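You operate a simulated robot arm through the tools that you are given. There is no shell and no other tool.

The job below is to be done with a simulated robot arm. You get a single attempt, and the scene is never put back.

Task
Tip the split blanks into the rejects basket and refill the tray.
Fine: unclamp the tray first; clamp it again before sliding the bench's spoon stack across, and leave it clamped; put the stack back; the basket, the fork stack and the other tray stay. Set down upright: stack of large spoons.

The check looks at the end state, three seconds after you hand in, the way a careful person would. Anything else that was tipped, shoved, dropped, spilled or broken makes it a failure.

Robot
A 7-joint arm with a four-finger gripper, fixed in place. Base frame: the origin is at the foot of the arm, x ahead of it, y to its left, z up; the work surface is at about z = 800. Units: mm, degrees, N and s.
Its first joint turns from -69.0 to 172.0 degrees. Payload 3.67 kg.
Tool frame: the origin (TCP) lies between the finger pads and is the grasp point; the fingertips stand 28 mm ahead of it; z points along the fingers, y is the line along which they close. The gripper opens to 112 mm. The gripper's body begins 73 mm behind the TCP.
Orientation is that of the tool frame in the base frame, as a unit quaternion [x, y, z, w]. With the fingers straight down and closing along the base's y, the tool's x points along the base's -x, its y along +y and its z along -z.

Tools
- The arm moves only by the tool step_arm. Its argument "deltas" is a list of rows, each a list of 3 entries, a list of its own where there are three numbers: the opening, from 0 (shut) to 1 (fully open), then the shift along the tool's x, y, z in units of 25 mm (1.0 is 25 mm), then the turn, a rotation vector about the tool's x, y, z in units of 8 degrees (1.0 is 8 degrees). In form: [[jaw, [dx, dy, dz], [ax, ay, az]], ...]. A call has 1 to 20 rows; each row shifts and turns the commanded pose from where the row before left it, along the tool's axes as they then stand. A call with a number of a shift or a turn outside -1 to 1 is refused whole. Rows are played at 5 a second. More than 50 mm and 8.6 degrees between two rows, or a gripper value outside its range, and nothing of the call is played. A pose out of reach is approached as far as the arm can. The call stops where the force on the tool passes 40 N (or 10 N more than at its start, if that is more) or the arm is blocked; 0.2 s more then pass. The fingers move at their own pace and stop on an object; they squeeze with about 22 N. The grip force told is the motor's: it shows also when the fingers shut on nothing. Time passes only in rows, and 0.2 s behind the last, so rows that do not move let the fingers close. It gives the time, the measured TCP pose, the force on the tool (base axes), the opening and the grip force at its end, in the units of the frame above (readings bear some noise), with the torque about the TCP (base axes, N m) and any sound that the robot's microphone picked up.
- Cameras (640 x 400 px; columns grow to the right, rows downward): "scene" is fixed at [48.9, -499.3, 1383.9]; the picture's right is [-0.30, -0.95, 0.00], its down [-0.57, 0.18, -0.80] and it looks along [0.76, -0.24, -0.60] (base axes); focal length 365 px, centre (320, 200). "wrist" rides on the gripper at [60, -18, -104] in the tool frame; the picture's right is [0.29, 0.96, 0.00], its down [-0.80, 0.24, -0.55] and it looks along [-0.53, 0.16, 0.83] (tool axes); focal length 234 px, centre (320, 200). There is no depth. A picture from a camera that has moved, and an enlarged one, comes with that camera's place and axes in the base frame and with its lens.
- grab_frame(camera): a new picture of that camera. It takes no simulated time.
- move_column(by): slides the trunk up (or, below 0, down) by that many mm; the arm rides with it, the base frame stays. It gives what a move gives, with no picture.
- close_up(camera, box): a new picture of the part [left, top, right, bottom] of that camera's present view, enlarged. It takes no simulated time.
- job_done(): hands the job in; it is judged then, once.

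Nothing tells you positions but the pictures and the camera data. Unless the task says otherwise, let go and move clear before handing in.

The tools are called after "Call:" by a JSON object that holds its "name" and its "arguments". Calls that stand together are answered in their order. step_arm: Moves the arm, as the interface text tells. Its arguments: {"type":"object","properties":{"deltas":{"type":"array"}},"required":["deltas"]} The other tools are called the same way: move_column (by) slides the trunk up or down; grab_frame (camera) takes a picture; close_up (camera, box) takes an enlarged picture of a part of a camera's view; job_done () hands the job in.

At the start:

```text
time: 0.0
position: [690.9, -546.4, 1113.9]
tcp_rot: [0.0, 1.0, -0.001, 0.0]
ft_force: [0.6, -0.2, 0.6]
moment: [0.0, 0.03, 0.01]
grip_width: 112.0
finger_force: 0.1
trunk travel left (down, up): [-450.0, 390.0]
```

scene: 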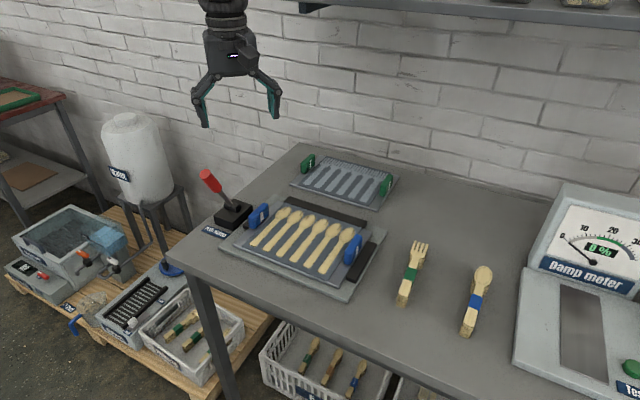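
wrist: 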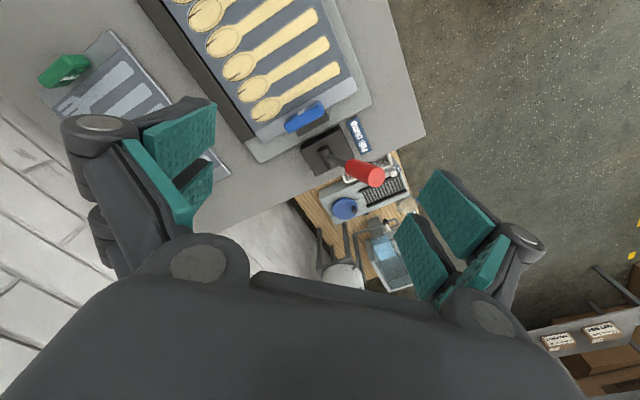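

I see a bench with a spoon tray in a clamp fixture (blue handles), a red lever, a fork tray with green handles, two standing stacks (fork with a green band, spoon with a blue band), a damp meter, and baskets below. I'll look closer before moving.

Call:
{"name": "close_up", "arguments": {"camera": "scene", "box": [190, 140, 410, 310]}}

Call:
{"name": "close_up", "arguments": {"camera": "scene", "box": [380, 220, 540, 350]}}

Call:
{"name": "close_up", "arguments": {"camera": "scene", "box": [240, 300, 440, 400]}}

Call:
{"name": "close_up", "arguments": {"camera": "scene", "box": [0, 200, 270, 400]}}

Call:
{"name": "close_up", "arguments": {"camera": "wrist", "box": [140, 0, 460, 200]}}

Call:
{"name": "close_up", "arguments": {"camera": "scene", "box": [500, 180, 640, 400]}}

```text
2.35 times, centred on (300, 225) of scene
camera zoom: at [48.9, -499.3, 1383.9], right [-0.3, -0.95, 0.0], down [-0.57, 0.18, -0.8], along [0.76, -0.24, -0.6], focal length 858 px, centre (367, 141)
```

zoom: 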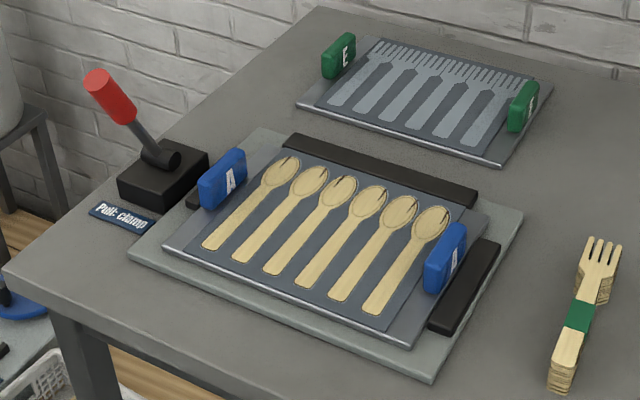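

```text
3.08 times, centred on (460, 285) of scene
camera zoom: at [48.9, -499.3, 1383.9], right [-0.3, -0.95, 0.0], down [-0.57, 0.18, -0.8], along [0.76, -0.24, -0.6], focal length 1122 px, centre (-111, -62)
```

zoom: 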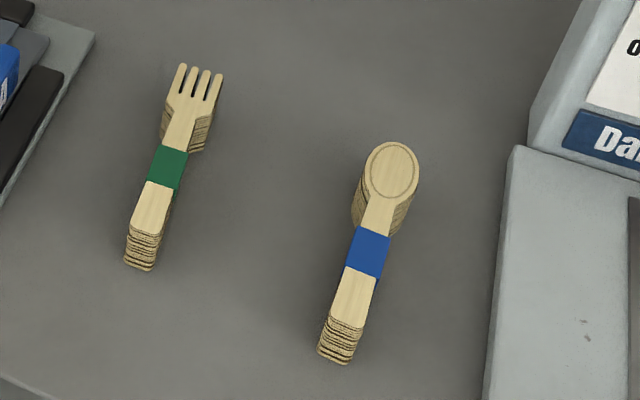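

```text
3.20 times, centred on (340, 350) of scene
camera zoom: at [48.9, -499.3, 1383.9], right [-0.3, -0.95, 0.0], down [-0.57, 0.18, -0.8], along [0.76, -0.24, -0.6], focal length 1167 px, centre (256, -280)
```

zoom: 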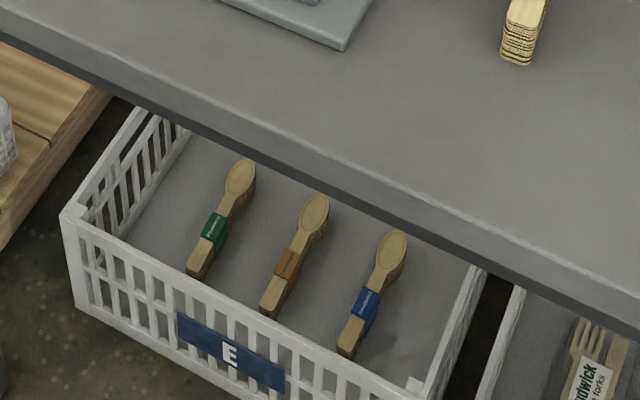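

```text
2.00 times, centred on (135, 300) of scene
camera zoom: at [48.9, -499.3, 1383.9], right [-0.3, -0.95, 0.0], down [-0.57, 0.18, -0.8], along [0.76, -0.24, -0.6], focal length 729 px, centre (690, 0)
```

zoom: 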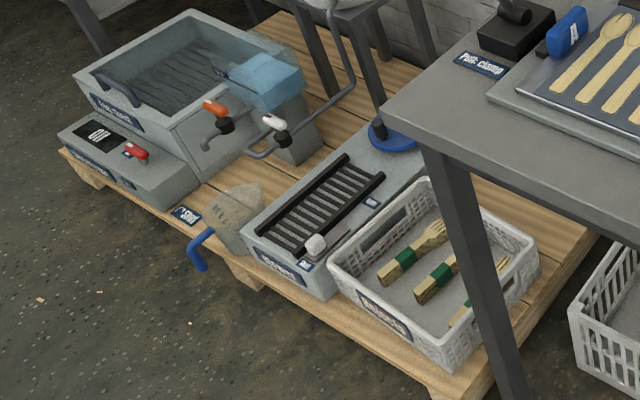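

```text
2.00 times, centred on (300, 100) of wrist
camera zoom: at [629.9, -565.1, 1216.6], right [-0.29, 0.96, 0.0], down [0.8, 0.24, 0.55], along [0.53, 0.16, -0.83], focal length 468 px, centre (360, 400)
```

zoom: 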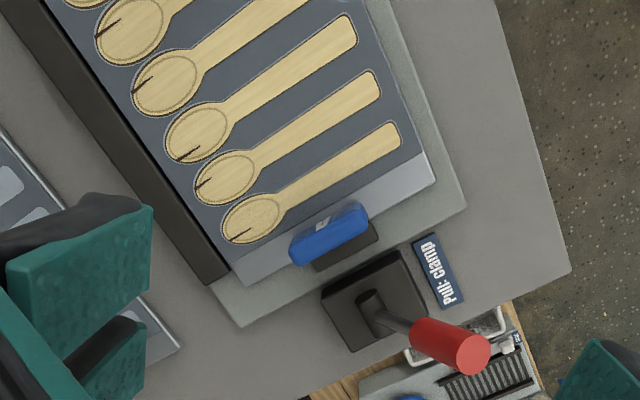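

```text
1.82 times, centred on (570, 290) of scene
camera zoom: at [48.9, -499.3, 1383.9], right [-0.3, -0.95, 0.0], down [-0.57, 0.18, -0.8], along [0.76, -0.24, -0.6], focal length 663 px, centre (-134, 36)
```

zoom: 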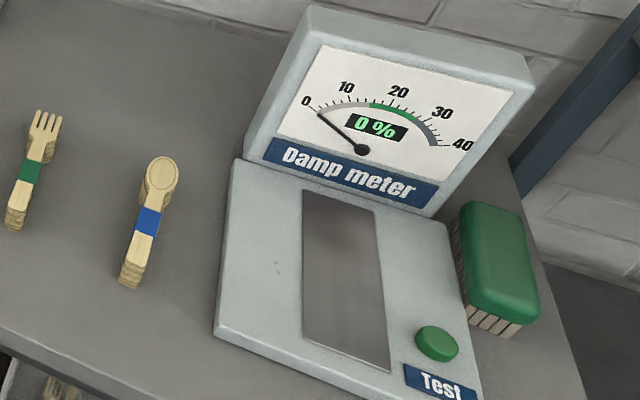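

The rejects basket seems to be on the pallet to the left of the bench, and the tray's pockets hold spoons with cracks. I'll enlarge a few details: handles, lever, labels and stacks.

Call:
{"name": "close_up", "arguments": {"camera": "scene", "box": [195, 160, 285, 240]}}

Call:
{"name": "close_up", "arguments": {"camera": "scene", "box": [320, 210, 400, 310]}}

Call:
{"name": "close_up", "arguments": {"camera": "scene", "box": [130, 280, 260, 400]}}

Call:
{"name": "close_up", "arguments": {"camera": "scene", "box": [440, 250, 520, 350]}}

Call:
{"name": "close_up", "arguments": {"camera": "scene", "box": [380, 225, 460, 325]}}

Call:
{"name": "close_up", "arguments": {"camera": "wrist", "box": [270, 80, 430, 200]}}

Call:
{"name": "close_up", "arguments": {"camera": "scene", "box": [230, 190, 330, 270]}}

```text
5.00 times, centred on (240, 200) of scene
camera zoom: at [48.9, -499.3, 1383.9], right [-0.3, -0.95, 0.0], down [-0.57, 0.18, -0.8], along [0.76, -0.24, -0.6], focal length 1823 px, centre (720, 200)
```

zoom: 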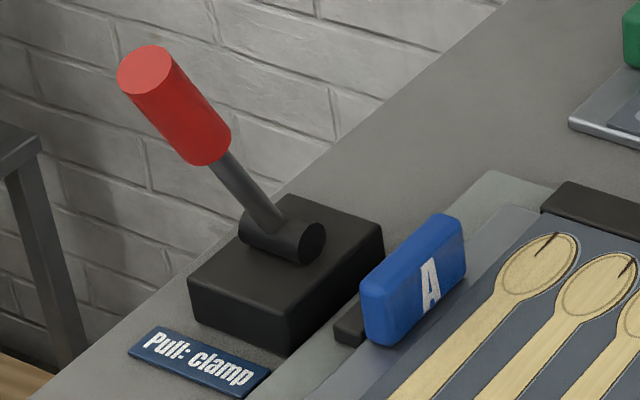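

```text
4.00 times, centred on (360, 260) of scene
camera zoom: at [48.9, -499.3, 1383.9], right [-0.3, -0.95, 0.0], down [-0.57, 0.18, -0.8], along [0.76, -0.24, -0.6], focal length 1459 px, centre (160, -40)
```

zoom: 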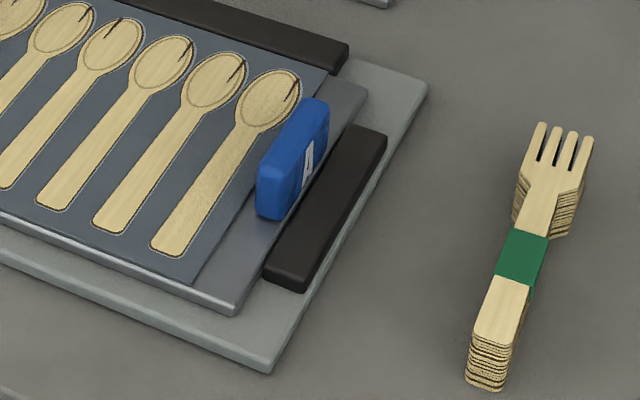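

```text
3.33 times, centred on (195, 340) of scene
camera zoom: at [48.9, -499.3, 1383.9], right [-0.3, -0.95, 0.0], down [-0.57, 0.18, -0.8], along [0.76, -0.24, -0.6], focal length 1216 px, centre (737, -267)
```

zoom: 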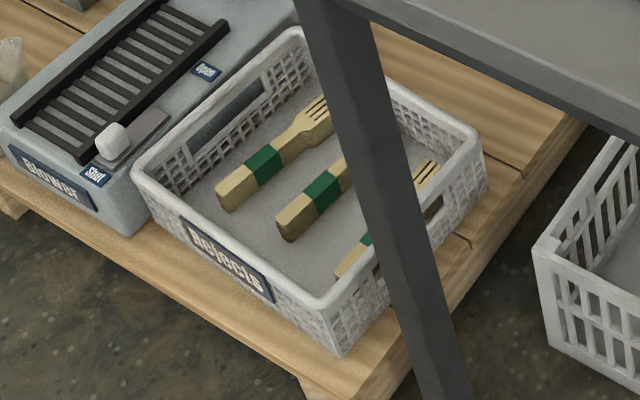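

```text
4.00 times, centred on (480, 300) of scene
camera zoom: at [48.9, -499.3, 1383.9], right [-0.3, -0.95, 0.0], down [-0.57, 0.18, -0.8], along [0.76, -0.24, -0.6], focal length 1459 px, centre (-320, -200)
```

zoom: 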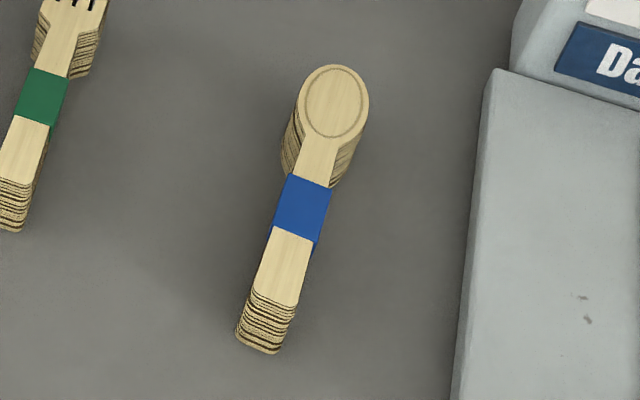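

```text
4.00 times, centred on (420, 275) of scene
camera zoom: at [48.9, -499.3, 1383.9], right [-0.3, -0.95, 0.0], down [-0.57, 0.18, -0.8], along [0.76, -0.24, -0.6], focal length 1459 px, centre (-80, -100)
```

zoom: 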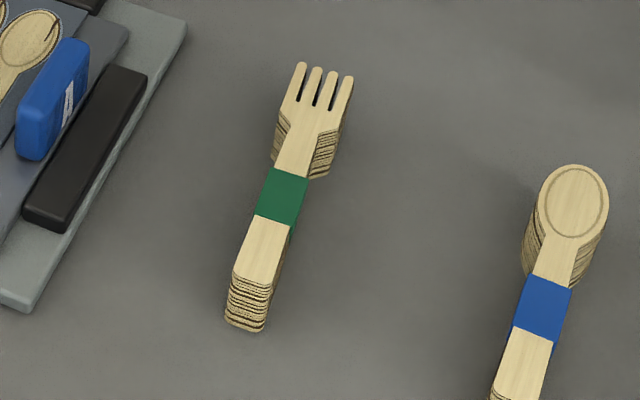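

```text
3.33 times, centred on (350, 140) of wrist
camera zoom: at [629.9, -565.1, 1216.6], right [-0.29, 0.96, 0.0], down [0.8, 0.24, 0.55], along [0.53, 0.16, -0.83], focal length 781 px, centre (220, 400)
```

zoom: 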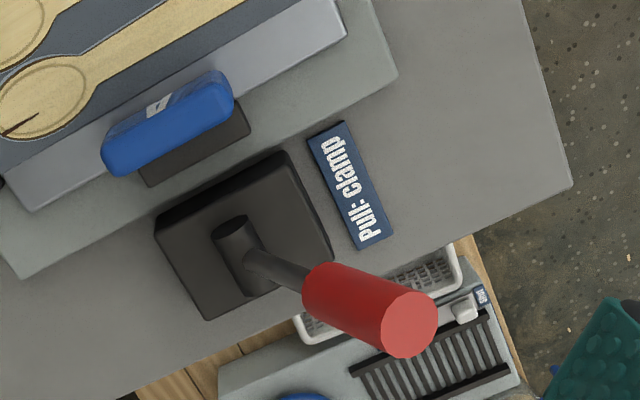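

```text
5.00 times, centred on (280, 230) of scene
camera zoom: at [48.9, -499.3, 1383.9], right [-0.3, -0.95, 0.0], down [-0.57, 0.18, -0.8], along [0.76, -0.24, -0.6], focal length 1823 px, centre (520, 50)
```

zoom: 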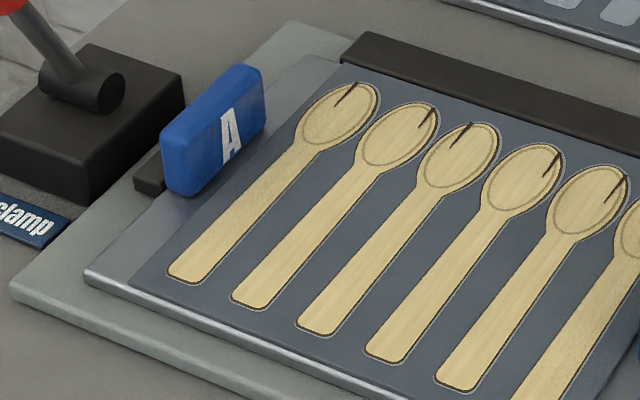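

The tray is yawed about 45° on the bench. The lever leans toward the robot, which is the clamped ("Pull") position. I'll turn the gripper to match the fixture and use the wrist camera to triangulate.

Call:
{"name": "step_arm", "arguments": {"deltas": [[1, [0, 0, -0.8], [0, 0, 0.9375]], [1, [0, 0, -0.8], [0, 0, 0.9375]], [1, [0, 0, -0.8], [0, 0, 0.9375]], [1, [0, 0, -0.8], [0, 0, 0.9375]], [1, [0, 0, -0.8], [0, 0, 0.9375]], [1, [0, 0, -0.8], [0, 0, 0.9375]], [1, [0, 0, 0], [0, 0, 0]]]}}

Call:
{"name": "grab_frame", "arguments": {"camera": "wrist"}}

Call:
{"name": "grab_frame", "arguments": {"camera": "scene"}}

```text
time: 1.6
position: [690.2, -546.7, 1234.1]
tcp_rot: [0.382, 0.924, 0.0, 0.001]
ft_force: [0.4, -0.4, 0.0]
moment: [-0.02, 0.05, -0.02]
grip_width: 112.1
finger_force: 0.0
trunk travel left (down, up): [-450.0, 390.0]
```

```text
taken
camera wrist: at [634.9, -517.5, 1337.3], right [0.47, 0.88, 0.0], down [0.73, -0.4, 0.55], along [0.49, -0.26, -0.83], focal length 234 px, centre (320, 200)
```

wrist: 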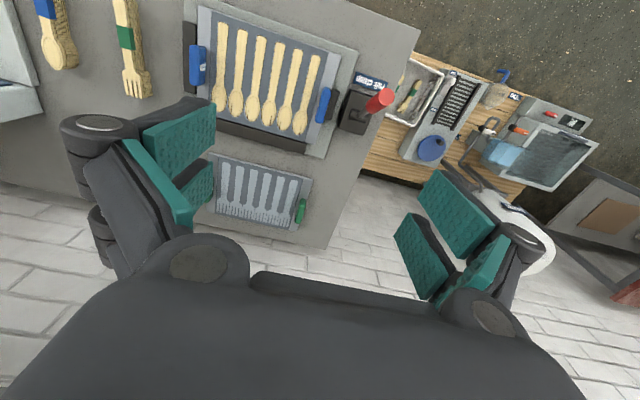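

```text
taken
```

scene: 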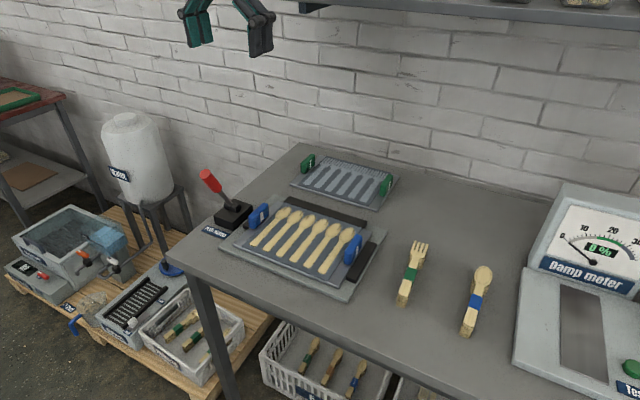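

The wrist view now covers the whole area. I'll enlarge parts of it to triangulate.

Call:
{"name": "close_up", "arguments": {"camera": "wrist", "box": [170, 0, 410, 160]}}

Call:
{"name": "close_up", "arguments": {"camera": "wrist", "box": [340, 40, 620, 230]}}

Call:
{"name": "close_up", "arguments": {"camera": "wrist", "box": [20, 0, 200, 120]}}

Call:
{"name": "close_up", "arguments": {"camera": "wrist", "box": [290, 60, 410, 150]}}

```text
2.50 times, centred on (290, 80) of wrist
camera zoom: at [634.9, -517.5, 1337.3], right [0.47, 0.88, 0.0], down [0.73, -0.4, 0.55], along [0.49, -0.26, -0.83], focal length 585 px, centre (395, 500)
```

zoom: 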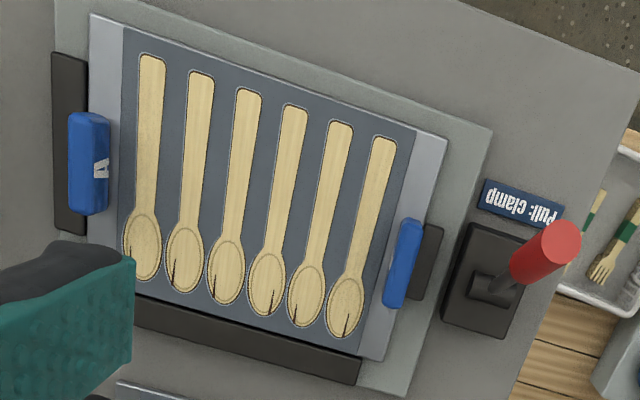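

```text
2.11 times, centred on (480, 135) of wrist
camera zoom: at [634.9, -517.5, 1337.3], right [0.47, 0.88, 0.0], down [0.73, -0.4, 0.55], along [0.49, -0.26, -0.83], focal length 493 px, centre (-17, 337)
```

zoom: 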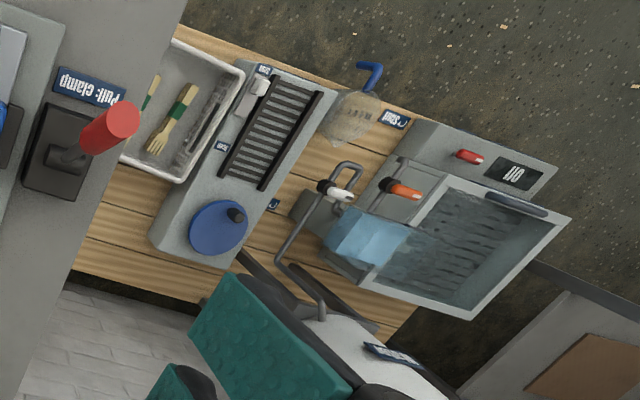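

```text
3.33 times, centred on (110, 60) of wrist
camera zoom: at [634.9, -517.5, 1337.3], right [0.47, 0.88, 0.0], down [0.73, -0.4, 0.55], along [0.49, -0.26, -0.83], focal length 781 px, centre (1020, 667)
```

zoom: 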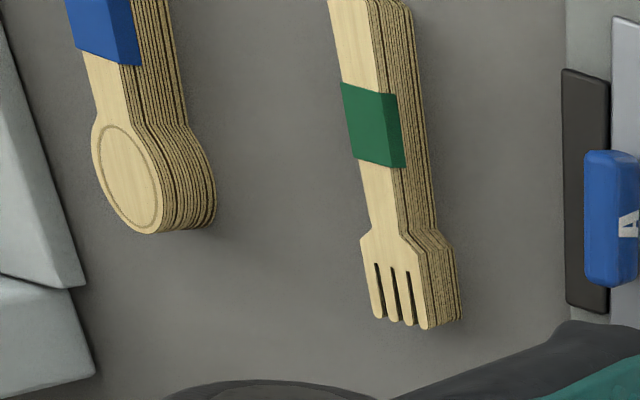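

```text
4.44 times, centred on (350, 105) of wrist
camera zoom: at [634.9, -517.5, 1337.3], right [0.47, 0.88, 0.0], down [0.73, -0.4, 0.55], along [0.49, -0.26, -0.83], focal length 1041 px, centre (187, 622)
```

zoom: 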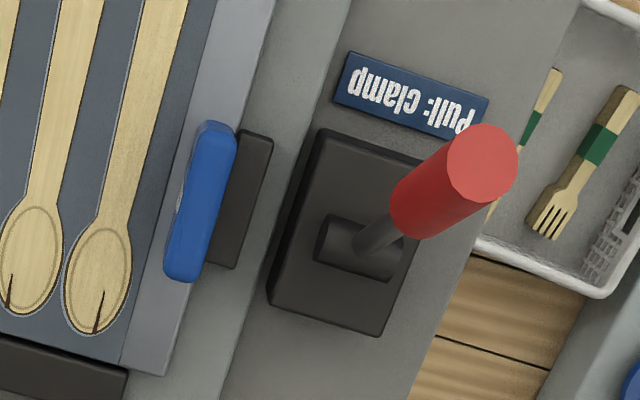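

Triangulated so far: the lever hub is near (781, -500, 839) and its tip near (735, -464, 972). The tray's centre is about (641, -647), yawed 45°. With closed fingers I'll go to the robot side of the lever, ready to push it away and unclamp.

Call:
{"name": "step_arm", "arguments": {"deltas": [[0, [0.795, 0.935, 0], [0, 0, 0]], [0, [0.795, 0.935, 0], [0, 0, 0]], [0, [0.795, 0.935, 0], [0, 0, 0]], [0, [0.795, 0.935, 0], [0, 0, 0]], [0, [0, 0, 0.93], [0, 0, 0]], [0, [0, 0, 0.93], [0, 0, 0]], [0, [0, 0, 0.93], [0, 0, 0]], [0, [0, 0, 0.93], [0, 0, 0]], [0, [0, 0, 0.93], [0, 0, 0]], [0, [0, 0, 0.93], [0, 0, 0]], [0, [0, 0, 0.93], [0, 0, 0]], [0, [0, 0, 0.93], [0, 0, 0]], [0, [0, 0, 0.93], [0, 0, 0]], [0, [0, 0, 0.93], [0, 0, 0]], [0, [0, 0, 0.93], [0, 0, 0]], [0, [0, 0, 0.93], [0, 0, 0]]]}}

Call:
{"name": "grab_frame", "arguments": {"camera": "wrist"}}

Call:
{"name": "close_up", "arguments": {"camera": "scene", "box": [150, 110, 310, 240]}}

```text
time: 5.0
position: [701.7, -427.1, 953.2]
tcp_rot: [0.383, 0.924, 0.0, -0.001]
ft_force: [0.3, 0.7, -0.2]
moment: [0.01, 0.0, 0.03]
grip_width: 0.0
finger_force: 22.0
trunk travel left (down, up): [-450.0, 390.0]
```

```text
taken
camera wrist: at [644.8, -396.8, 1057.6], right [0.47, 0.88, 0.0], down [0.73, -0.39, 0.55], along [0.49, -0.26, -0.83], focal length 234 px, centre (320, 200)
```

wrist: 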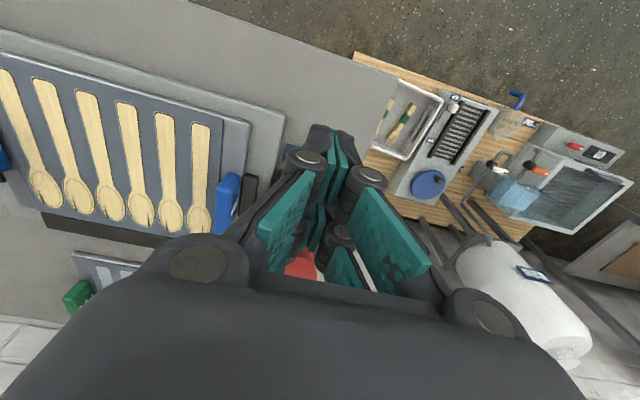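

```text
3.08 times, centred on (230, 175) of scene
camera zoom: at [48.9, -499.3, 1383.9], right [-0.3, -0.95, 0.0], down [-0.57, 0.18, -0.8], along [0.76, -0.24, -0.6], focal length 1122 px, centre (597, 277)
```

zoom: 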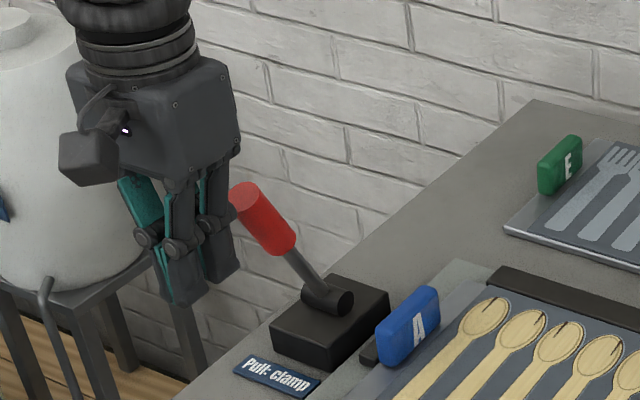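

The fingers are just on the robot side of the lever at the right height. I'll push it away from the robot (along tool -x) in small steps.

Call:
{"name": "step_arm", "arguments": {"deltas": [[0, [-0.5, 0, 0], [0, 0, 0]], [0, [-0.5, 0, 0], [0, 0, 0]], [0, [-0.5, 0, 0], [0, 0, 0]], [0, [-0.5, 0, 0], [0, 0, 0]], [0, [-0.5, 0, 0], [0, 0, 0]], [0, [-0.5, 0, 0], [0, 0, 0]]]}}

Call:
{"name": "close_up", "arguments": {"camera": "scene", "box": [150, 110, 310, 240]}}

```text
time: 6.4
position: [752.3, -477.5, 954.0]
tcp_rot: [0.382, 0.924, -0.001, 0.001]
ft_force: [-0.3, -0.8, -0.4]
moment: [0.0, -0.02, 0.03]
grip_width: 0.0
finger_force: 35.7
trunk travel left (down, up): [-450.0, 390.0]
```

```text
3.08 times, centred on (230, 175) of scene
camera zoom: at [48.9, -499.3, 1383.9], right [-0.3, -0.95, 0.0], down [-0.57, 0.18, -0.8], along [0.76, -0.24, -0.6], focal length 1122 px, centre (597, 277)
```

zoom: 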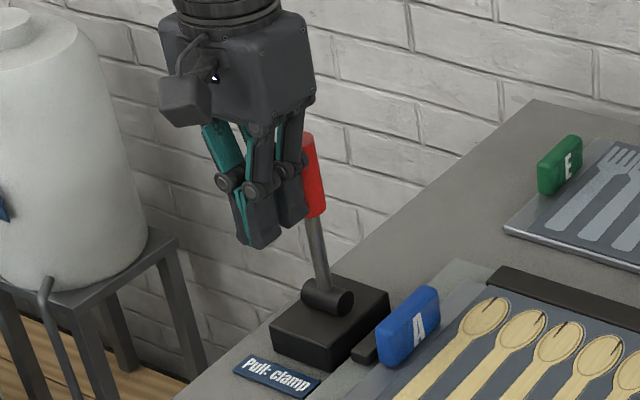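

The lever is following the fingers with little resistance. I'll keep pushing.

Call:
{"name": "step_arm", "arguments": {"deltas": [[0, [-0.4, 0, 0], [0, 0, 0]], [0, [-0.4, 0, 0], [0, 0, 0]], [0, [-0.4, 0, 0], [0, 0, 0]], [0, [-0.4, 0, 0], [0, 0, 0]], [0, [0, 0, 0], [0, 0, 0]]]}}

Call:
{"name": "close_up", "arguments": {"camera": "scene", "box": [150, 110, 310, 240]}}

```text
time: 7.6
position: [780.3, -505.0, 953.6]
tcp_rot: [0.382, 0.924, 0.0, 0.0]
ft_force: [-0.3, 0.5, -0.8]
moment: [0.0, 0.0, 0.0]
grip_width: 0.1
finger_force: 35.8
trunk travel left (down, up): [-450.0, 390.0]
```

```text
3.08 times, centred on (230, 175) of scene
camera zoom: at [48.9, -499.3, 1383.9], right [-0.3, -0.95, 0.0], down [-0.57, 0.18, -0.8], along [0.76, -0.24, -0.6], focal length 1122 px, centre (597, 277)
```

zoom: 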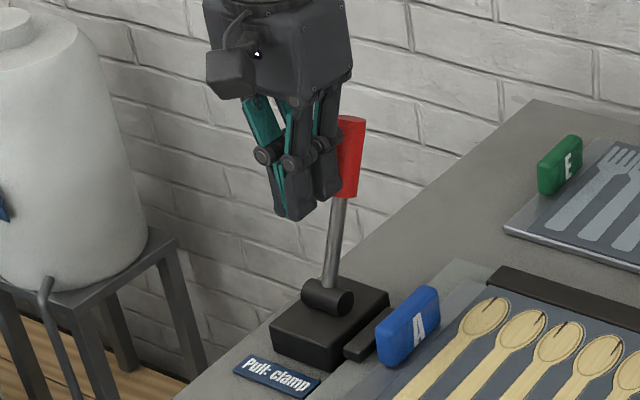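

The clamp block by the tray is already drawing back. I'll push on to the end of travel.

Call:
{"name": "step_arm", "arguments": {"deltas": [[0, [-0.3, 0, 0], [0, 0, 0]], [0, [-0.3, 0, 0], [0, 0, 0]], [0, [-0.3, 0, 0], [0, 0, 0]], [0, [-0.3, 0, 0], [0, 0, 0]], [0, [0, 0, 0], [0, 0, 0]]]}}

Call:
{"name": "close_up", "arguments": {"camera": "scene", "box": [150, 110, 310, 240]}}

```text
time: 8.4
position: [792.8, -515.8, 956.8]
tcp_rot: [0.383, 0.924, 0.001, -0.003]
ft_force: [-16.0, 13.4, 12.6]
moment: [-0.01, 0.29, 0.02]
grip_width: 5.7
finger_force: 35.5
trunk travel left (down, up): [-450.0, 390.0]
stopped in row 4: the force on the tool passed its limit at 48 N (the readings are from after the stop); the commanded pose is now the measured one
```

```text
3.08 times, centred on (230, 175) of scene
camera zoom: at [48.9, -499.3, 1383.9], right [-0.3, -0.95, 0.0], down [-0.57, 0.18, -0.8], along [0.76, -0.24, -0.6], focal length 1122 px, centre (597, 277)
```

zoom: 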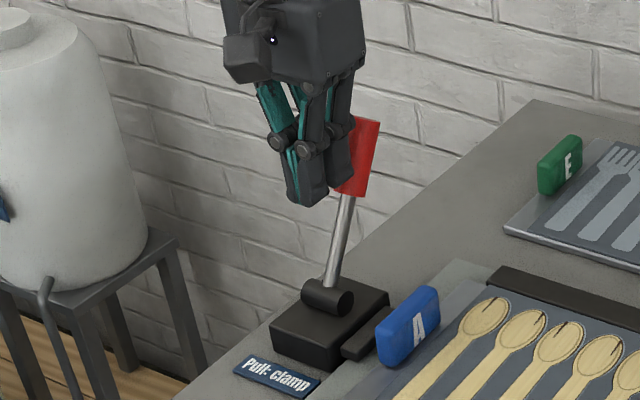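

The lever has reached its stop on the open side and the clamp block is withdrawn. I'll back off, rise, and check that it stays.

Call:
{"name": "step_arm", "arguments": {"deltas": [[0, [0.4, 0, 0], [0, 0, 0]], [0, [0.8, 0, 0], [0, 0, 0]], [0, [0.8, 0, 0], [0, 0, 0]], [0, [0.8, 0, 0], [0, 0, 0]], [0, [0.8, 0, 0], [0, 0, 0]], [0, [0, 0, -1], [0, 0, 0]], [0, [0, 0, -1], [0, 0, 0]], [0, [0, 0, -1], [0, 0, 0]], [0, [0, 0, -1], [0, 0, 0]], [0, [0, 0, -1], [0, 0, 0]], [0, [0, 0, 0], [0, 0, 0]]]}}

Call:
{"name": "close_up", "arguments": {"camera": "scene", "box": [150, 110, 400, 300]}}

```text
time: 10.8
position: [730.4, -454.9, 1077.1]
tcp_rot: [0.382, 0.924, 0.001, -0.005]
ft_force: [0.6, -0.4, 0.4]
moment: [0.02, -0.02, -0.02]
grip_width: 0.1
finger_force: 35.9
trunk travel left (down, up): [-450.0, 390.0]
```

```text
2.11 times, centred on (275, 205) of scene
camera zoom: at [48.9, -499.3, 1383.9], right [-0.3, -0.95, 0.0], down [-0.57, 0.18, -0.8], along [0.76, -0.24, -0.6], focal length 768 px, centre (415, 190)
```

zoom: 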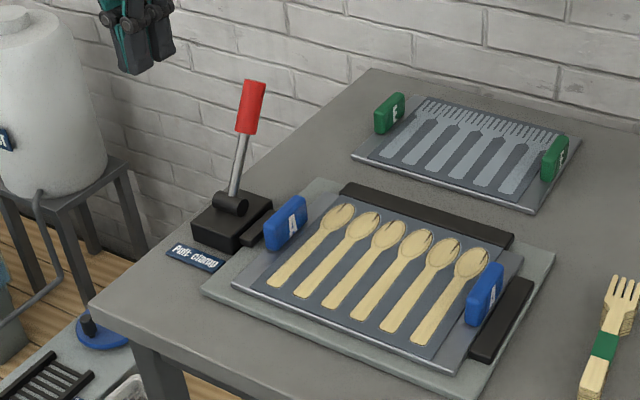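

The lever holds in the open position. Before touching the tray I'll rehearse the tipping motion with an empty hand over the rejects basket, yawing and then tilting.

Call:
{"name": "step_arm", "arguments": {"deltas": [[0, [0.273, 0.945, 0], [0, 0, 0]], [0, [0.273, 0.945, 0], [0, 0, 0]], [0, [0.273, 0.945, 0], [0, 0, 0]], [0, [0.273, 0.945, 0], [0, 0, 0]], [0, [0.273, 0.945, 0], [0, 0, 0]], [0, [0.273, 0.945, 0], [0, 0, 0]], [0, [0.273, 0.945, 0], [0, 0, 0]], [0, [0.273, 0.945, 0], [0, 0, 0]], [0, [0.273, 0.945, 0], [0, 0, 0]], [0, [0.273, 0.945, 0], [0, 0, 0]], [0, [0, 0, 0], [0, 0, 0]]]}}

Call:
{"name": "step_arm", "arguments": {"deltas": [[0, [0, 0, 0], [0, 0, -0.9375]], [0, [0, 0, 0], [0, 0, -0.9375]], [0, [0, 0, 0], [0, 0, -0.9375]], [0, [0, 0, 0], [0, 0, -0.9375]], [0, [0, 0, 0], [0, 0, -0.9375]], [0, [0, 0, 0], [0, 0, -0.9375]], [0, [0, 0, 0], [0, 0, -0.9375]], [0, [0, 0, 0], [0, 0, -0.9375]], [0, [0, 0, 0], [0, 0, -0.9375]], [0, [0, 0, 0], [0, 0, -0.9375]], [0, [0, 0, 0], [0, 0, -0.9375]], [0, [0, 0, 0], [0, 0, -0.9375]], [0, [0, 0, 0], [0, 0, 0]]]}}

Call:
{"name": "step_arm", "arguments": {"deltas": [[0, [0, 0, 0], [1, 0, 0]], [0, [0, 0, 0], [1, 0, 0]], [0, [0, 0, 0], [1, 0, 0]], [0, [0, 0, 0], [1, 0, 0]], [0, [0, 0, 0], [1, 0, 0]], [0, [0, 0, 0], [1, 0, 0]], [0, [0, 0, 0], [1, 0, 0]], [0, [0, 0, 0], [1, 0, 0]], [0, [0, 0, 0], [1, 0, 0]], [0, [0, 0, 0], [1, 0, 0]], [0, [0, 0, 0], [1, 0, 0]], [0, [0, 0, 0], [0, 0, 0]]]}}

Call:
{"name": "grab_frame", "arguments": {"camera": "scene"}}

```text
time: 13.2
position: [849.5, -238.9, 1079.4]
tcp_rot: [0.382, 0.924, 0.001, -0.005]
ft_force: [0.8, 0.0, -0.1]
moment: [0.0, 0.01, 0.0]
grip_width: 0.0
finger_force: 35.1
trunk travel left (down, up): [-450.0, 390.0]
```

```text
time: 16.0
position: [851.4, -240.1, 1079.3]
tcp_rot: [-0.383, 0.924, 0.004, -0.002]
ft_force: [0.6, 0.1, 0.3]
moment: [-0.02, -0.03, 0.03]
grip_width: 0.0
finger_force: 36.3
trunk travel left (down, up): [-450.0, 390.0]
```

```text
time: 18.8
position: [846.2, -296.5, 1090.3]
tcp_rot: [-0.234, 0.708, -0.609, 0.27]
ft_force: [-0.6, -0.2, 1.0]
moment: [-0.02, -0.02, 0.02]
grip_width: 0.0
finger_force: 35.8
trunk travel left (down, up): [-450.0, 390.0]
stopped in row 12: the arm was blocked; the commanded pose is now the measured one
```

```text
taken
```

scene: 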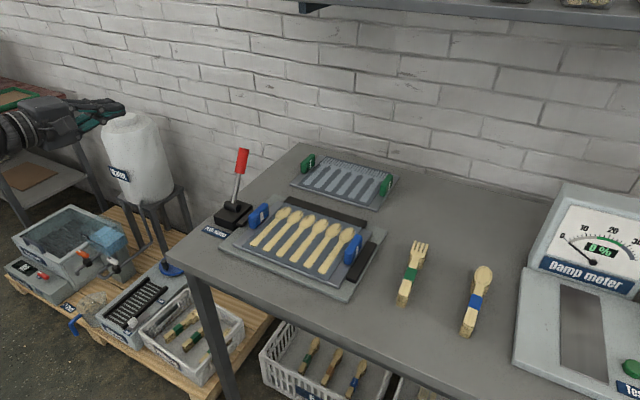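

The tilt stopped short at about 84°, which looks like a joint limit. I'll try swinging the tool's heading toward the arm's radial direction and tilting on.

Call:
{"name": "step_arm", "arguments": {"deltas": [[0, [-0.5, 0, 0], [0, -1, 0]], [0, [-0.5, 0, 0], [0, -1, 0]], [0, [-0.5, 0, 0], [0, -1, 0]], [0, [0, 0, 0], [0, 0, 0]]]}}

Call:
{"name": "step_arm", "arguments": {"deltas": [[0, [0, 0, 0], [1, 0, 0]], [0, [0, 0, 0], [1, 0, 0]], [0, [0, 0, 0], [1, 0, 0]], [0, [0, 0, 0], [1, 0, 0]], [0, [0, 0, 0], [0, 0, 0]]]}}

```text
time: 19.8
position: [872.3, -263.8, 1094.3]
tcp_rot: [-0.359, 0.634, -0.548, 0.411]
ft_force: [0.2, 0.6, 0.3]
moment: [0.02, -0.03, 0.0]
grip_width: 0.0
finger_force: 35.6
trunk travel left (down, up): [-450.0, 390.0]
```

```text
time: 21.0
position: [870.5, -264.4, 1094.3]
tcp_rot: [0.23, -0.458, 0.703, -0.493]
ft_force: [-1.2, -0.6, -0.4]
moment: [0.02, -0.01, 0.03]
grip_width: 0.0
finger_force: 35.5
trunk travel left (down, up): [-450.0, 390.0]
```

Pointing about -28° it tilts freely, to 118° now. I'll try a little further.

Call:
{"name": "step_arm", "arguments": {"deltas": [[0, [0, 0, 0], [1, 0, 0]], [0, [0, 0, 0], [1, 0, 0]], [0, [0, 0, 0], [1, 0, 0]], [0, [0, 0, 0], [0, 0, 0]]]}}

Call:
{"name": "grab_frame", "arguments": {"camera": "scene"}}

Call:
{"name": "grab_frame", "arguments": {"camera": "wrist"}}

```text
time: 22.0
position: [870.4, -264.8, 1094.8]
tcp_rot: [0.123, -0.303, 0.782, -0.531]
ft_force: [0.1, -0.3, 0.0]
moment: [0.04, 0.01, -0.03]
grip_width: 0.2
finger_force: 35.6
trunk travel left (down, up): [-450.0, 390.0]
```

```text
taken
```

scene: 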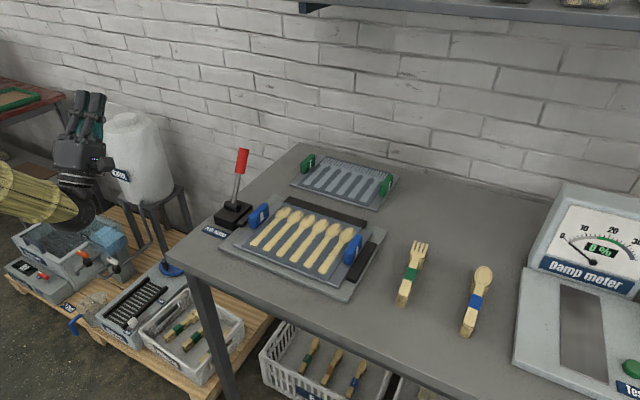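

```text
taken
camera wrist: at [778.2, -278.5, 1015.4], right [0.61, -0.5, -0.62], down [0.22, 0.85, -0.48], along [0.76, 0.15, 0.63], focal length 234 px, centre (320, 200)
```

wrist: 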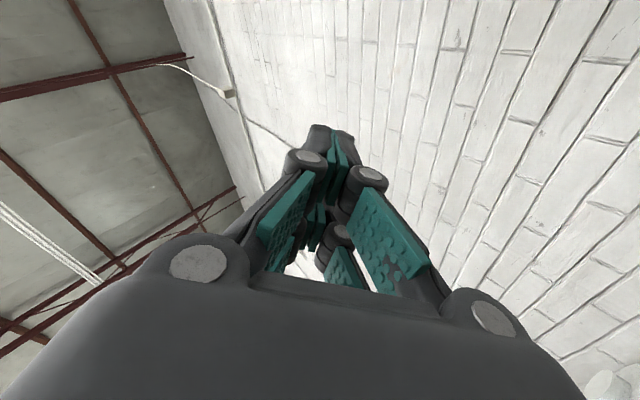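

The rehearsal reaches a 142° tilt at this heading. Next I'll rehearse the trunk lowering in the tipped pose to check clearance around the basket.

Call:
{"name": "move_column", "arguments": {"by": -250}}

Call:
{"name": "grab_frame", "arguments": {"camera": "scene"}}

```text
time: 24.6
position: [870.6, -264.0, 845.3]
tcp_rot: [0.123, -0.304, 0.782, -0.531]
ft_force: [-1.3, -0.4, -0.3]
moment: [0.01, -0.01, 0.02]
grip_width: 0.0
finger_force: 35.7
trunk travel left (down, up): [-200.0, 640.0]
```

```text
taken
```

scene: 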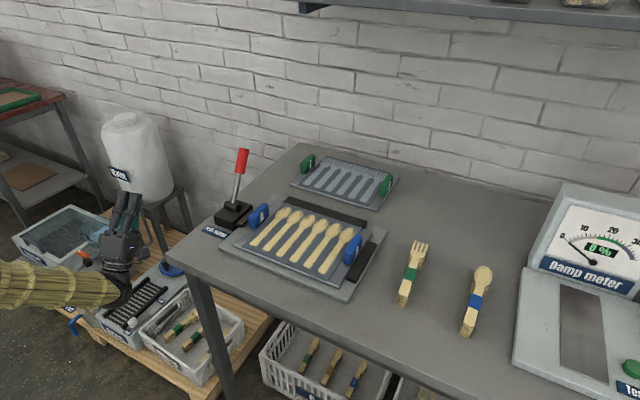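

Call:
{"name": "move_column", "arguments": {"by": -180}}

Call:
{"name": "grab_frame", "arguments": {"camera": "scene"}}

Call:
{"name": "grab_frame", "arguments": {"camera": "wrist"}}

```text
time: 26.6
position: [870.4, -264.2, 664.3]
tcp_rot: [0.124, -0.303, 0.782, -0.531]
ft_force: [-0.5, -0.2, 0.0]
moment: [0.01, -0.01, 0.02]
grip_width: 0.0
finger_force: 35.7
trunk travel left (down, up): [-20.0, 820.0]
```

```text
taken
```

scene: 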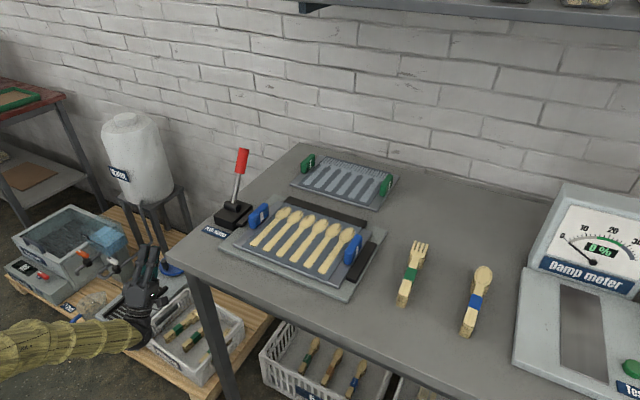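

```text
taken
camera wrist: at [778.2, -278.5, 585.3], right [0.61, -0.5, -0.62], down [0.22, 0.85, -0.48], along [0.77, 0.15, 0.63], focal length 234 px, centre (320, 200)
```

wrist: 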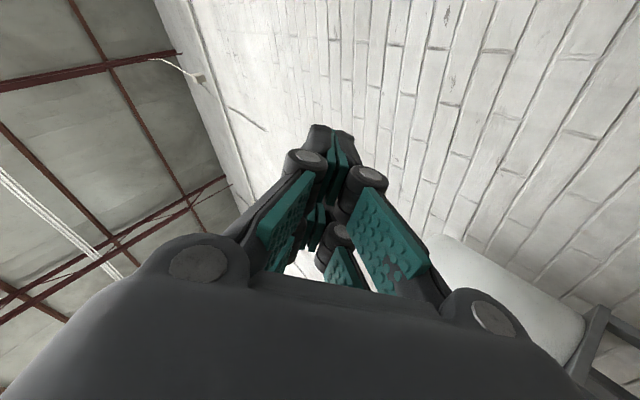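

The tipped pose is clear of everything low down. I'll undo the rehearsal by raising the trunk, un-tilting and turning back.

Call:
{"name": "move_column", "arguments": {"by": 430}}

Call:
{"name": "step_arm", "arguments": {"deltas": [[0, [0, 0, 0], [-0.986, 0, 0]], [0, [0, 0, 0], [-0.986, 0, 0]], [0, [0, 0, 0], [-0.986, 0, 0]], [0, [0, 0, 0], [-0.986, 0, 0]], [0, [0, 0, 0], [-0.986, 0, 0]], [0, [0, 0, 0], [-0.986, 0, 0]], [0, [0, 0, 0], [-0.986, 0, 0]], [0, [0, 0, 0], [-0.986, 0, 0]], [0, [0, 0, 0], [-0.986, 0, 0]], [0, [0, 0, 0], [-0.986, 0, 0]], [0, [0, 0, 0], [-0.986, 0, 0]], [0, [0, 0, 0], [-0.986, 0, 0]], [0, [0, 0, 0], [-0.986, 0, 0]], [0, [0, 0, 0], [-0.986, 0, 0]], [0, [0, 0, 0], [-0.986, 0, 0]], [0, [0, 0, 0], [-0.986, 0, 0]], [0, [0, 0, 0], [-0.986, 0, 0]], [0, [0, 0, 0], [-0.986, 0, 0]], [0, [0, 0, 0], [0, 0, 0]]]}}

Call:
{"name": "step_arm", "arguments": {"deltas": [[0, [0, 0, 0], [0.061, 0.0472, 0.987]], [0, [0, 0, 0], [0.061, 0.0472, 0.987]], [0, [0, 0, 0], [0.061, 0.0472, 0.987]], [0, [0, 0, 0], [0.061, 0.0472, 0.987]], [0, [0, 0, 0], [0.061, 0.0472, 0.987]], [0, [0, 0, 0], [0.061, 0.0472, 0.987]], [0, [0, 0, 0], [0.061, 0.0472, 0.987]], [0, [0, 0, 0], [0.061, 0.0472, 0.987]], [0, [0, 0, 0], [0.061, 0.0472, 0.987]], [0, [0, 0, 0], [0.061, 0.0472, 0.987]], [0, [0, 0, 0], [0.061, 0.0472, 0.987]], [0, [0, 0, 0], [0.061, 0.0472, 0.987]], [0, [0, 0, 0], [0.061, 0.0472, 0.987]], [0, [0, 0, 0], [0.061, 0.0472, 0.987]], [0, [0, 0, 0], [0, 0, 0]]]}}

```text
refused: 430 is not a number from -400 to 400
```

```text
time: 27.5
position: [873.1, -295.2, 518.4]
tcp_rot: [0.278, -0.52, 0.679, -0.439]
ft_force: [0.4, 1.0, -0.1]
moment: [0.01, 0.01, -0.03]
grip_width: 0.0
finger_force: 35.7
trunk travel left (down, up): [-20.0, 820.0]
stopped in row 4: the arm was blocked; the commanded pose is now the measured one
```

```text
time: 30.7
position: [872.2, -293.4, 520.2]
tcp_rot: [0.316, 0.506, -0.06, 0.8]
ft_force: [0.0, 0.2, -0.1]
moment: [-0.02, 0.01, 0.02]
grip_width: 0.0
finger_force: 35.7
trunk travel left (down, up): [-20.0, 820.0]
```

The trunk move was refused for being over 400, so those turns played at low height and the arm ended somewhere unplanned. I'll look before doing anything else.

Call:
{"name": "grab_frame", "arguments": {"camera": "scene"}}

Call:
{"name": "grab_frame", "arguments": {"camera": "wrist"}}

Call:
{"name": "close_up", "arguments": {"camera": "scene", "box": [0, 200, 270, 400]}}

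```text
taken
```

scene: 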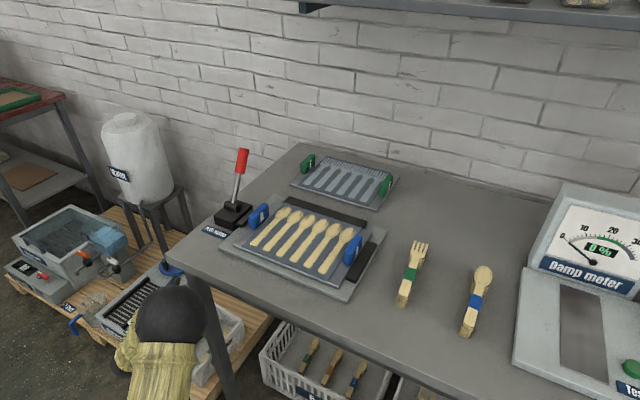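

```text
taken
camera wrist: at [812.2, -235.7, 431.3], right [0.54, 0.82, 0.18], down [-0.71, 0.33, 0.62], along [0.45, -0.46, 0.76], focal length 234 px, centre (320, 200)
```

wrist: 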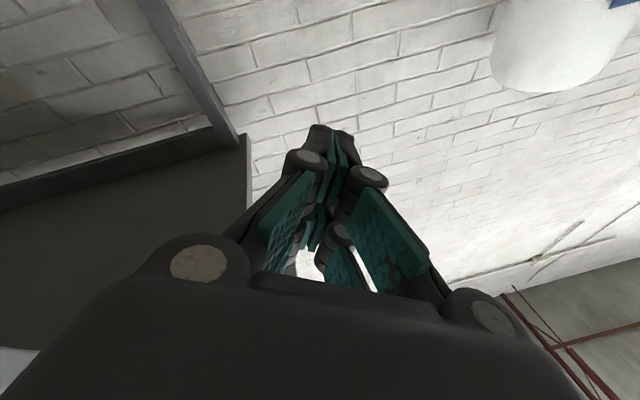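

```text
2.00 times, centred on (135, 300) of scene
camera zoom: at [48.9, -499.3, 1383.9], right [-0.3, -0.95, 0.0], down [-0.57, 0.18, -0.8], along [0.76, -0.24, -0.6], focal length 729 px, centre (690, 0)
```

zoom: 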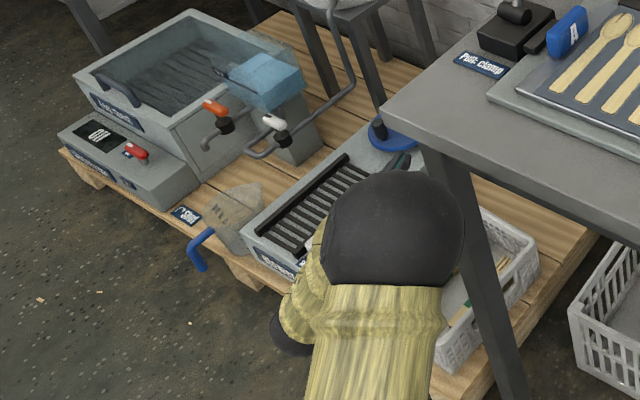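

Nothing seems disturbed; the hand is beside the bench, over the basket. Straight up is free, so I'll raise the trunk 400.

Call:
{"name": "move_column", "arguments": {"by": 400}}

Call:
{"name": "grab_frame", "arguments": {"camera": "scene"}}

Call:
{"name": "close_up", "arguments": {"camera": "scene", "box": [0, 200, 270, 400]}}

```text
time: 34.5
position: [871.4, -292.9, 919.8]
tcp_rot: [0.316, 0.506, -0.061, 0.8]
ft_force: [0.1, 0.5, -0.7]
moment: [0.02, -0.01, -0.01]
grip_width: 0.0
finger_force: 35.7
trunk travel left (down, up): [-420.0, 420.0]
```

```text
taken
```

scene: 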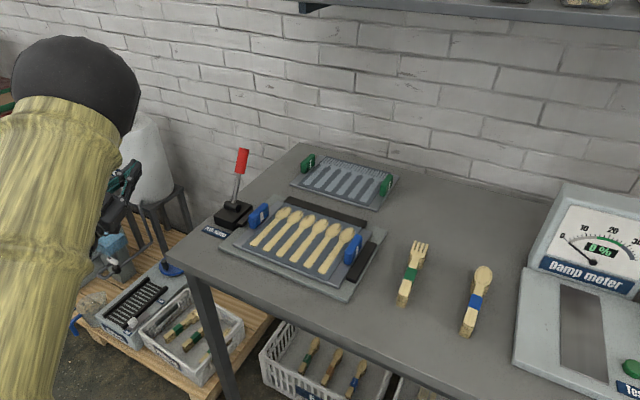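

```text
2.00 times, centred on (135, 300) of scene
camera zoom: at [48.9, -499.3, 1383.9], right [-0.3, -0.95, 0.0], down [-0.57, 0.18, -0.8], along [0.76, -0.24, -0.6], focal length 729 px, centre (690, 0)
```

zoom: 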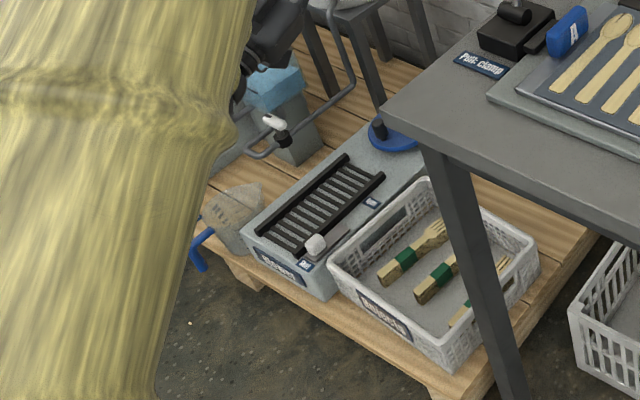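

Everything at floor level is untouched, and the arm is now elbow-up. I'll bring the trunk back to its original height and turn the tool straight down, aligned with the fixture.

Call:
{"name": "move_column", "arguments": {"by": 30}}

Call:
{"name": "step_arm", "arguments": {"deltas": [[0, [0, 0, 0], [0.2977, 0.9085, -0.1171]], [0, [0, 0, 0], [0.2977, 0.9085, -0.1171]], [0, [0, 0, 0], [0.2977, 0.9085, -0.1171]], [0, [0, 0, 0], [0.2977, 0.9085, -0.1171]], [0, [0, 0, 0], [0.2977, 0.9085, -0.1171]], [0, [0, 0, 0], [0.2977, 0.9085, -0.1171]], [0, [0, 0, 0], [0.2977, 0.9085, -0.1171]]]}}

Call:
{"name": "grab_frame", "arguments": {"camera": "scene"}}

```text
time: 35.3
position: [872.8, -293.9, 949.8]
tcp_rot: [0.317, 0.506, -0.061, 0.8]
ft_force: [0.4, 0.1, 0.7]
moment: [-0.01, 0.04, -0.05]
grip_width: 0.0
finger_force: 35.2
trunk travel left (down, up): [-450.0, 390.0]
```

```text
time: 36.9
position: [871.0, -292.7, 950.2]
tcp_rot: [0.391, 0.804, -0.033, 0.448]
ft_force: [-0.3, 0.6, -0.7]
moment: [0.0, 0.01, -0.02]
grip_width: 0.0
finger_force: 35.7
trunk travel left (down, up): [-450.0, 390.0]
```

```text
taken
```

scene: 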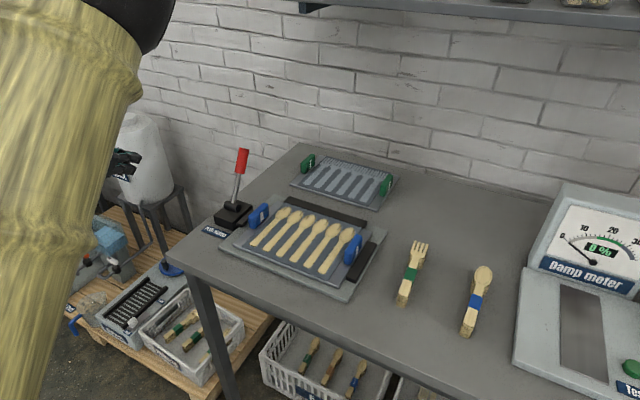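

Call:
{"name": "step_arm", "arguments": {"deltas": [[0, [0, 0, 0], [0.2977, 0.9085, -0.1171]], [0, [0, 0, 0], [0.2977, 0.9085, -0.1171]], [0, [0, 0, 0], [0.2977, 0.9085, -0.1171]], [0, [0, 0, 0], [0.2977, 0.9085, -0.1171]], [0, [0, 0, 0], [0.2977, 0.9085, -0.1171]], [0, [0, 0, 0], [0.2977, 0.9085, -0.1171]], [0, [0, 0, 0], [0.2977, 0.9085, -0.1171]], [0, [0, 0, -1], [0, 0, 0]], [0, [0, 0, -1], [0, 0, 0]], [0, [0, 0, -1], [0, 0, 0]], [0, [0, 0, -1], [0, 0, 0]], [0, [0, 0, -1], [0, 0, 0]], [0, [0, 0, -1], [0, 0, 0]], [0, [0, 0, 0], [0, 0, 0]]]}}

Call:
{"name": "grab_frame", "arguments": {"camera": "scene"}}

```text
time: 39.9
position: [869.4, -293.4, 1098.9]
tcp_rot: [0.382, 0.924, 0.0, 0.0]
ft_force: [-0.1, 0.5, -0.1]
moment: [-0.04, -0.01, 0.01]
grip_width: 0.0
finger_force: 35.8
trunk travel left (down, up): [-450.0, 390.0]
```

```text
taken
```

scene: 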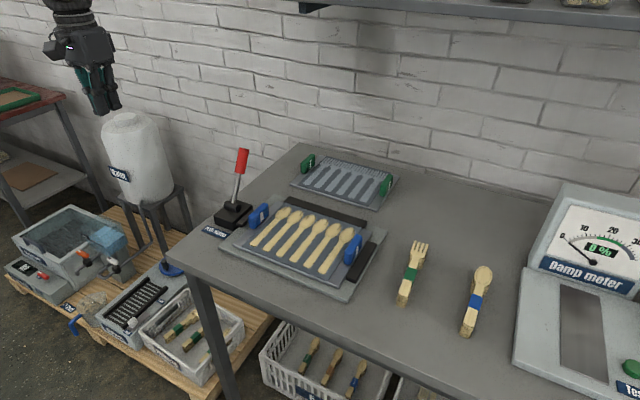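

The arm is back to a clean pose. Next I'll rehearse the mirrored version, which grips the other handle with tool y ending up, and check it for drift.

Call:
{"name": "step_arm", "arguments": {"deltas": [[0, [0, 0, 0], [0, 0, 0.903]], [0, [0, 0, 0], [0, 0, 0.903]], [0, [0, 0, 0], [0, 0, 0.903]], [0, [0, 0, 0], [0, 0, 0.903]], [0, [0, 0, 0], [0, 0, 0.903]], [0, [0, 0, 0], [0, 0, 0.903]], [0, [0, 0, 0], [0, 0, 0.903]], [0, [0, 0, 0], [0, 0, 0.903]], [0, [0, 0, 0], [0, 0, 0.903]], [0, [0, 0, 0], [0, 0, 0]]]}}

Call:
{"name": "step_arm", "arguments": {"deltas": [[0, [0, 0, 0], [-1, 0, 0]], [0, [0, 0, 0], [-1, 0, 0]], [0, [0, 0, 0], [-1, 0, 0]], [0, [0, 0, 0], [-1, 0, 0]], [0, [0, 0, 0], [-1, 0, 0]], [0, [0, 0, 0], [-1, 0, 0]], [0, [0, 0, 0], [-1, 0, 0]], [0, [0, 0, 0], [-1, 0, 0]], [0, [0, 0, 0], [0, 0, 0]]]}}

Call:
{"name": "grab_frame", "arguments": {"camera": "scene"}}

```text
time: 42.1
position: [872.2, -292.1, 1099.2]
tcp_rot: [0.819, 0.573, 0.0, 0.0]
ft_force: [-0.2, -0.3, 0.4]
moment: [0.01, 0.0, 0.01]
grip_width: 0.0
finger_force: 35.5
trunk travel left (down, up): [-450.0, 390.0]
```

```text
time: 44.1
position: [871.8, -292.5, 1100.6]
tcp_rot: [0.694, 0.487, 0.304, 0.434]
ft_force: [0.3, -0.2, -0.7]
moment: [0.0, 0.01, -0.03]
grip_width: 0.1
finger_force: 35.7
trunk travel left (down, up): [-450.0, 390.0]
```

```text
taken
```

scene: 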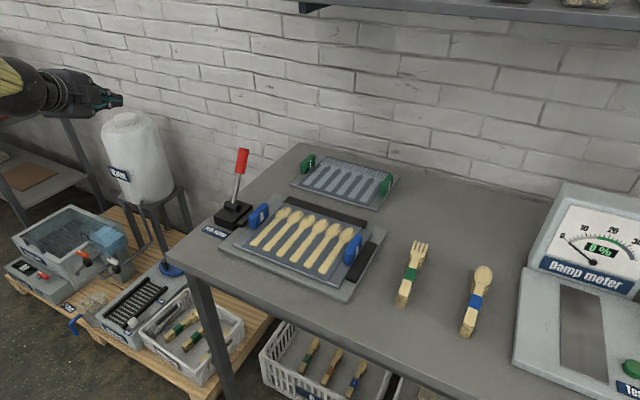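

No drift so far at 64°. I'll continue tilting.

Call:
{"name": "step_arm", "arguments": {"deltas": [[0, [0, 0, 0], [-1, 0, 0]], [0, [0, 0, 0], [-1, 0, 0]], [0, [0, 0, 0], [-1, 0, 0]], [0, [0, 0, 0], [-1, 0, 0]], [0, [0, 0, 0], [0, 0, 0]]]}}

Call:
{"name": "step_arm", "arguments": {"deltas": [[0, [0, 0, 0], [-1, 0, 0]], [0, [0, 0, 0], [-1, 0, 0]], [0, [0, 0, 0], [-1, 0, 0]], [0, [0, 0, 0], [0, 0, 0]]]}}

Call:
{"name": "grab_frame", "arguments": {"camera": "scene"}}

```text
time: 45.3
position: [872.3, -292.6, 1101.5]
tcp_rot: [0.547, 0.384, 0.427, 0.609]
ft_force: [-0.2, 0.0, 0.1]
moment: [0.0, 0.02, 0.01]
grip_width: 0.0
finger_force: 35.5
trunk travel left (down, up): [-450.0, 390.0]
```

```text
time: 46.3
position: [870.8, -292.2, 1100.7]
tcp_rot: [0.41, 0.286, 0.498, 0.709]
ft_force: [0.3, -0.3, 0.1]
moment: [0.02, -0.02, 0.0]
grip_width: 0.0
finger_force: 36.0
trunk travel left (down, up): [-450.0, 390.0]
```

```text
taken
```

scene: 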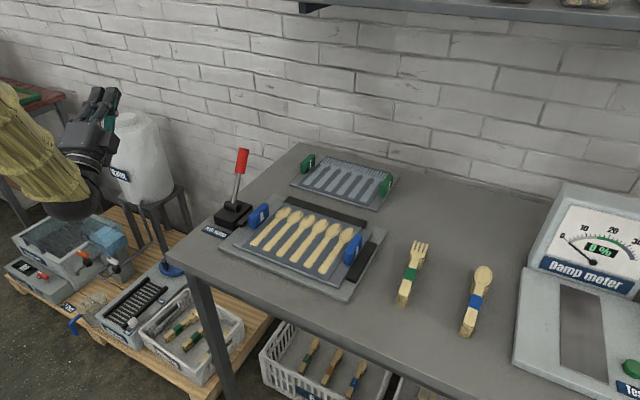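

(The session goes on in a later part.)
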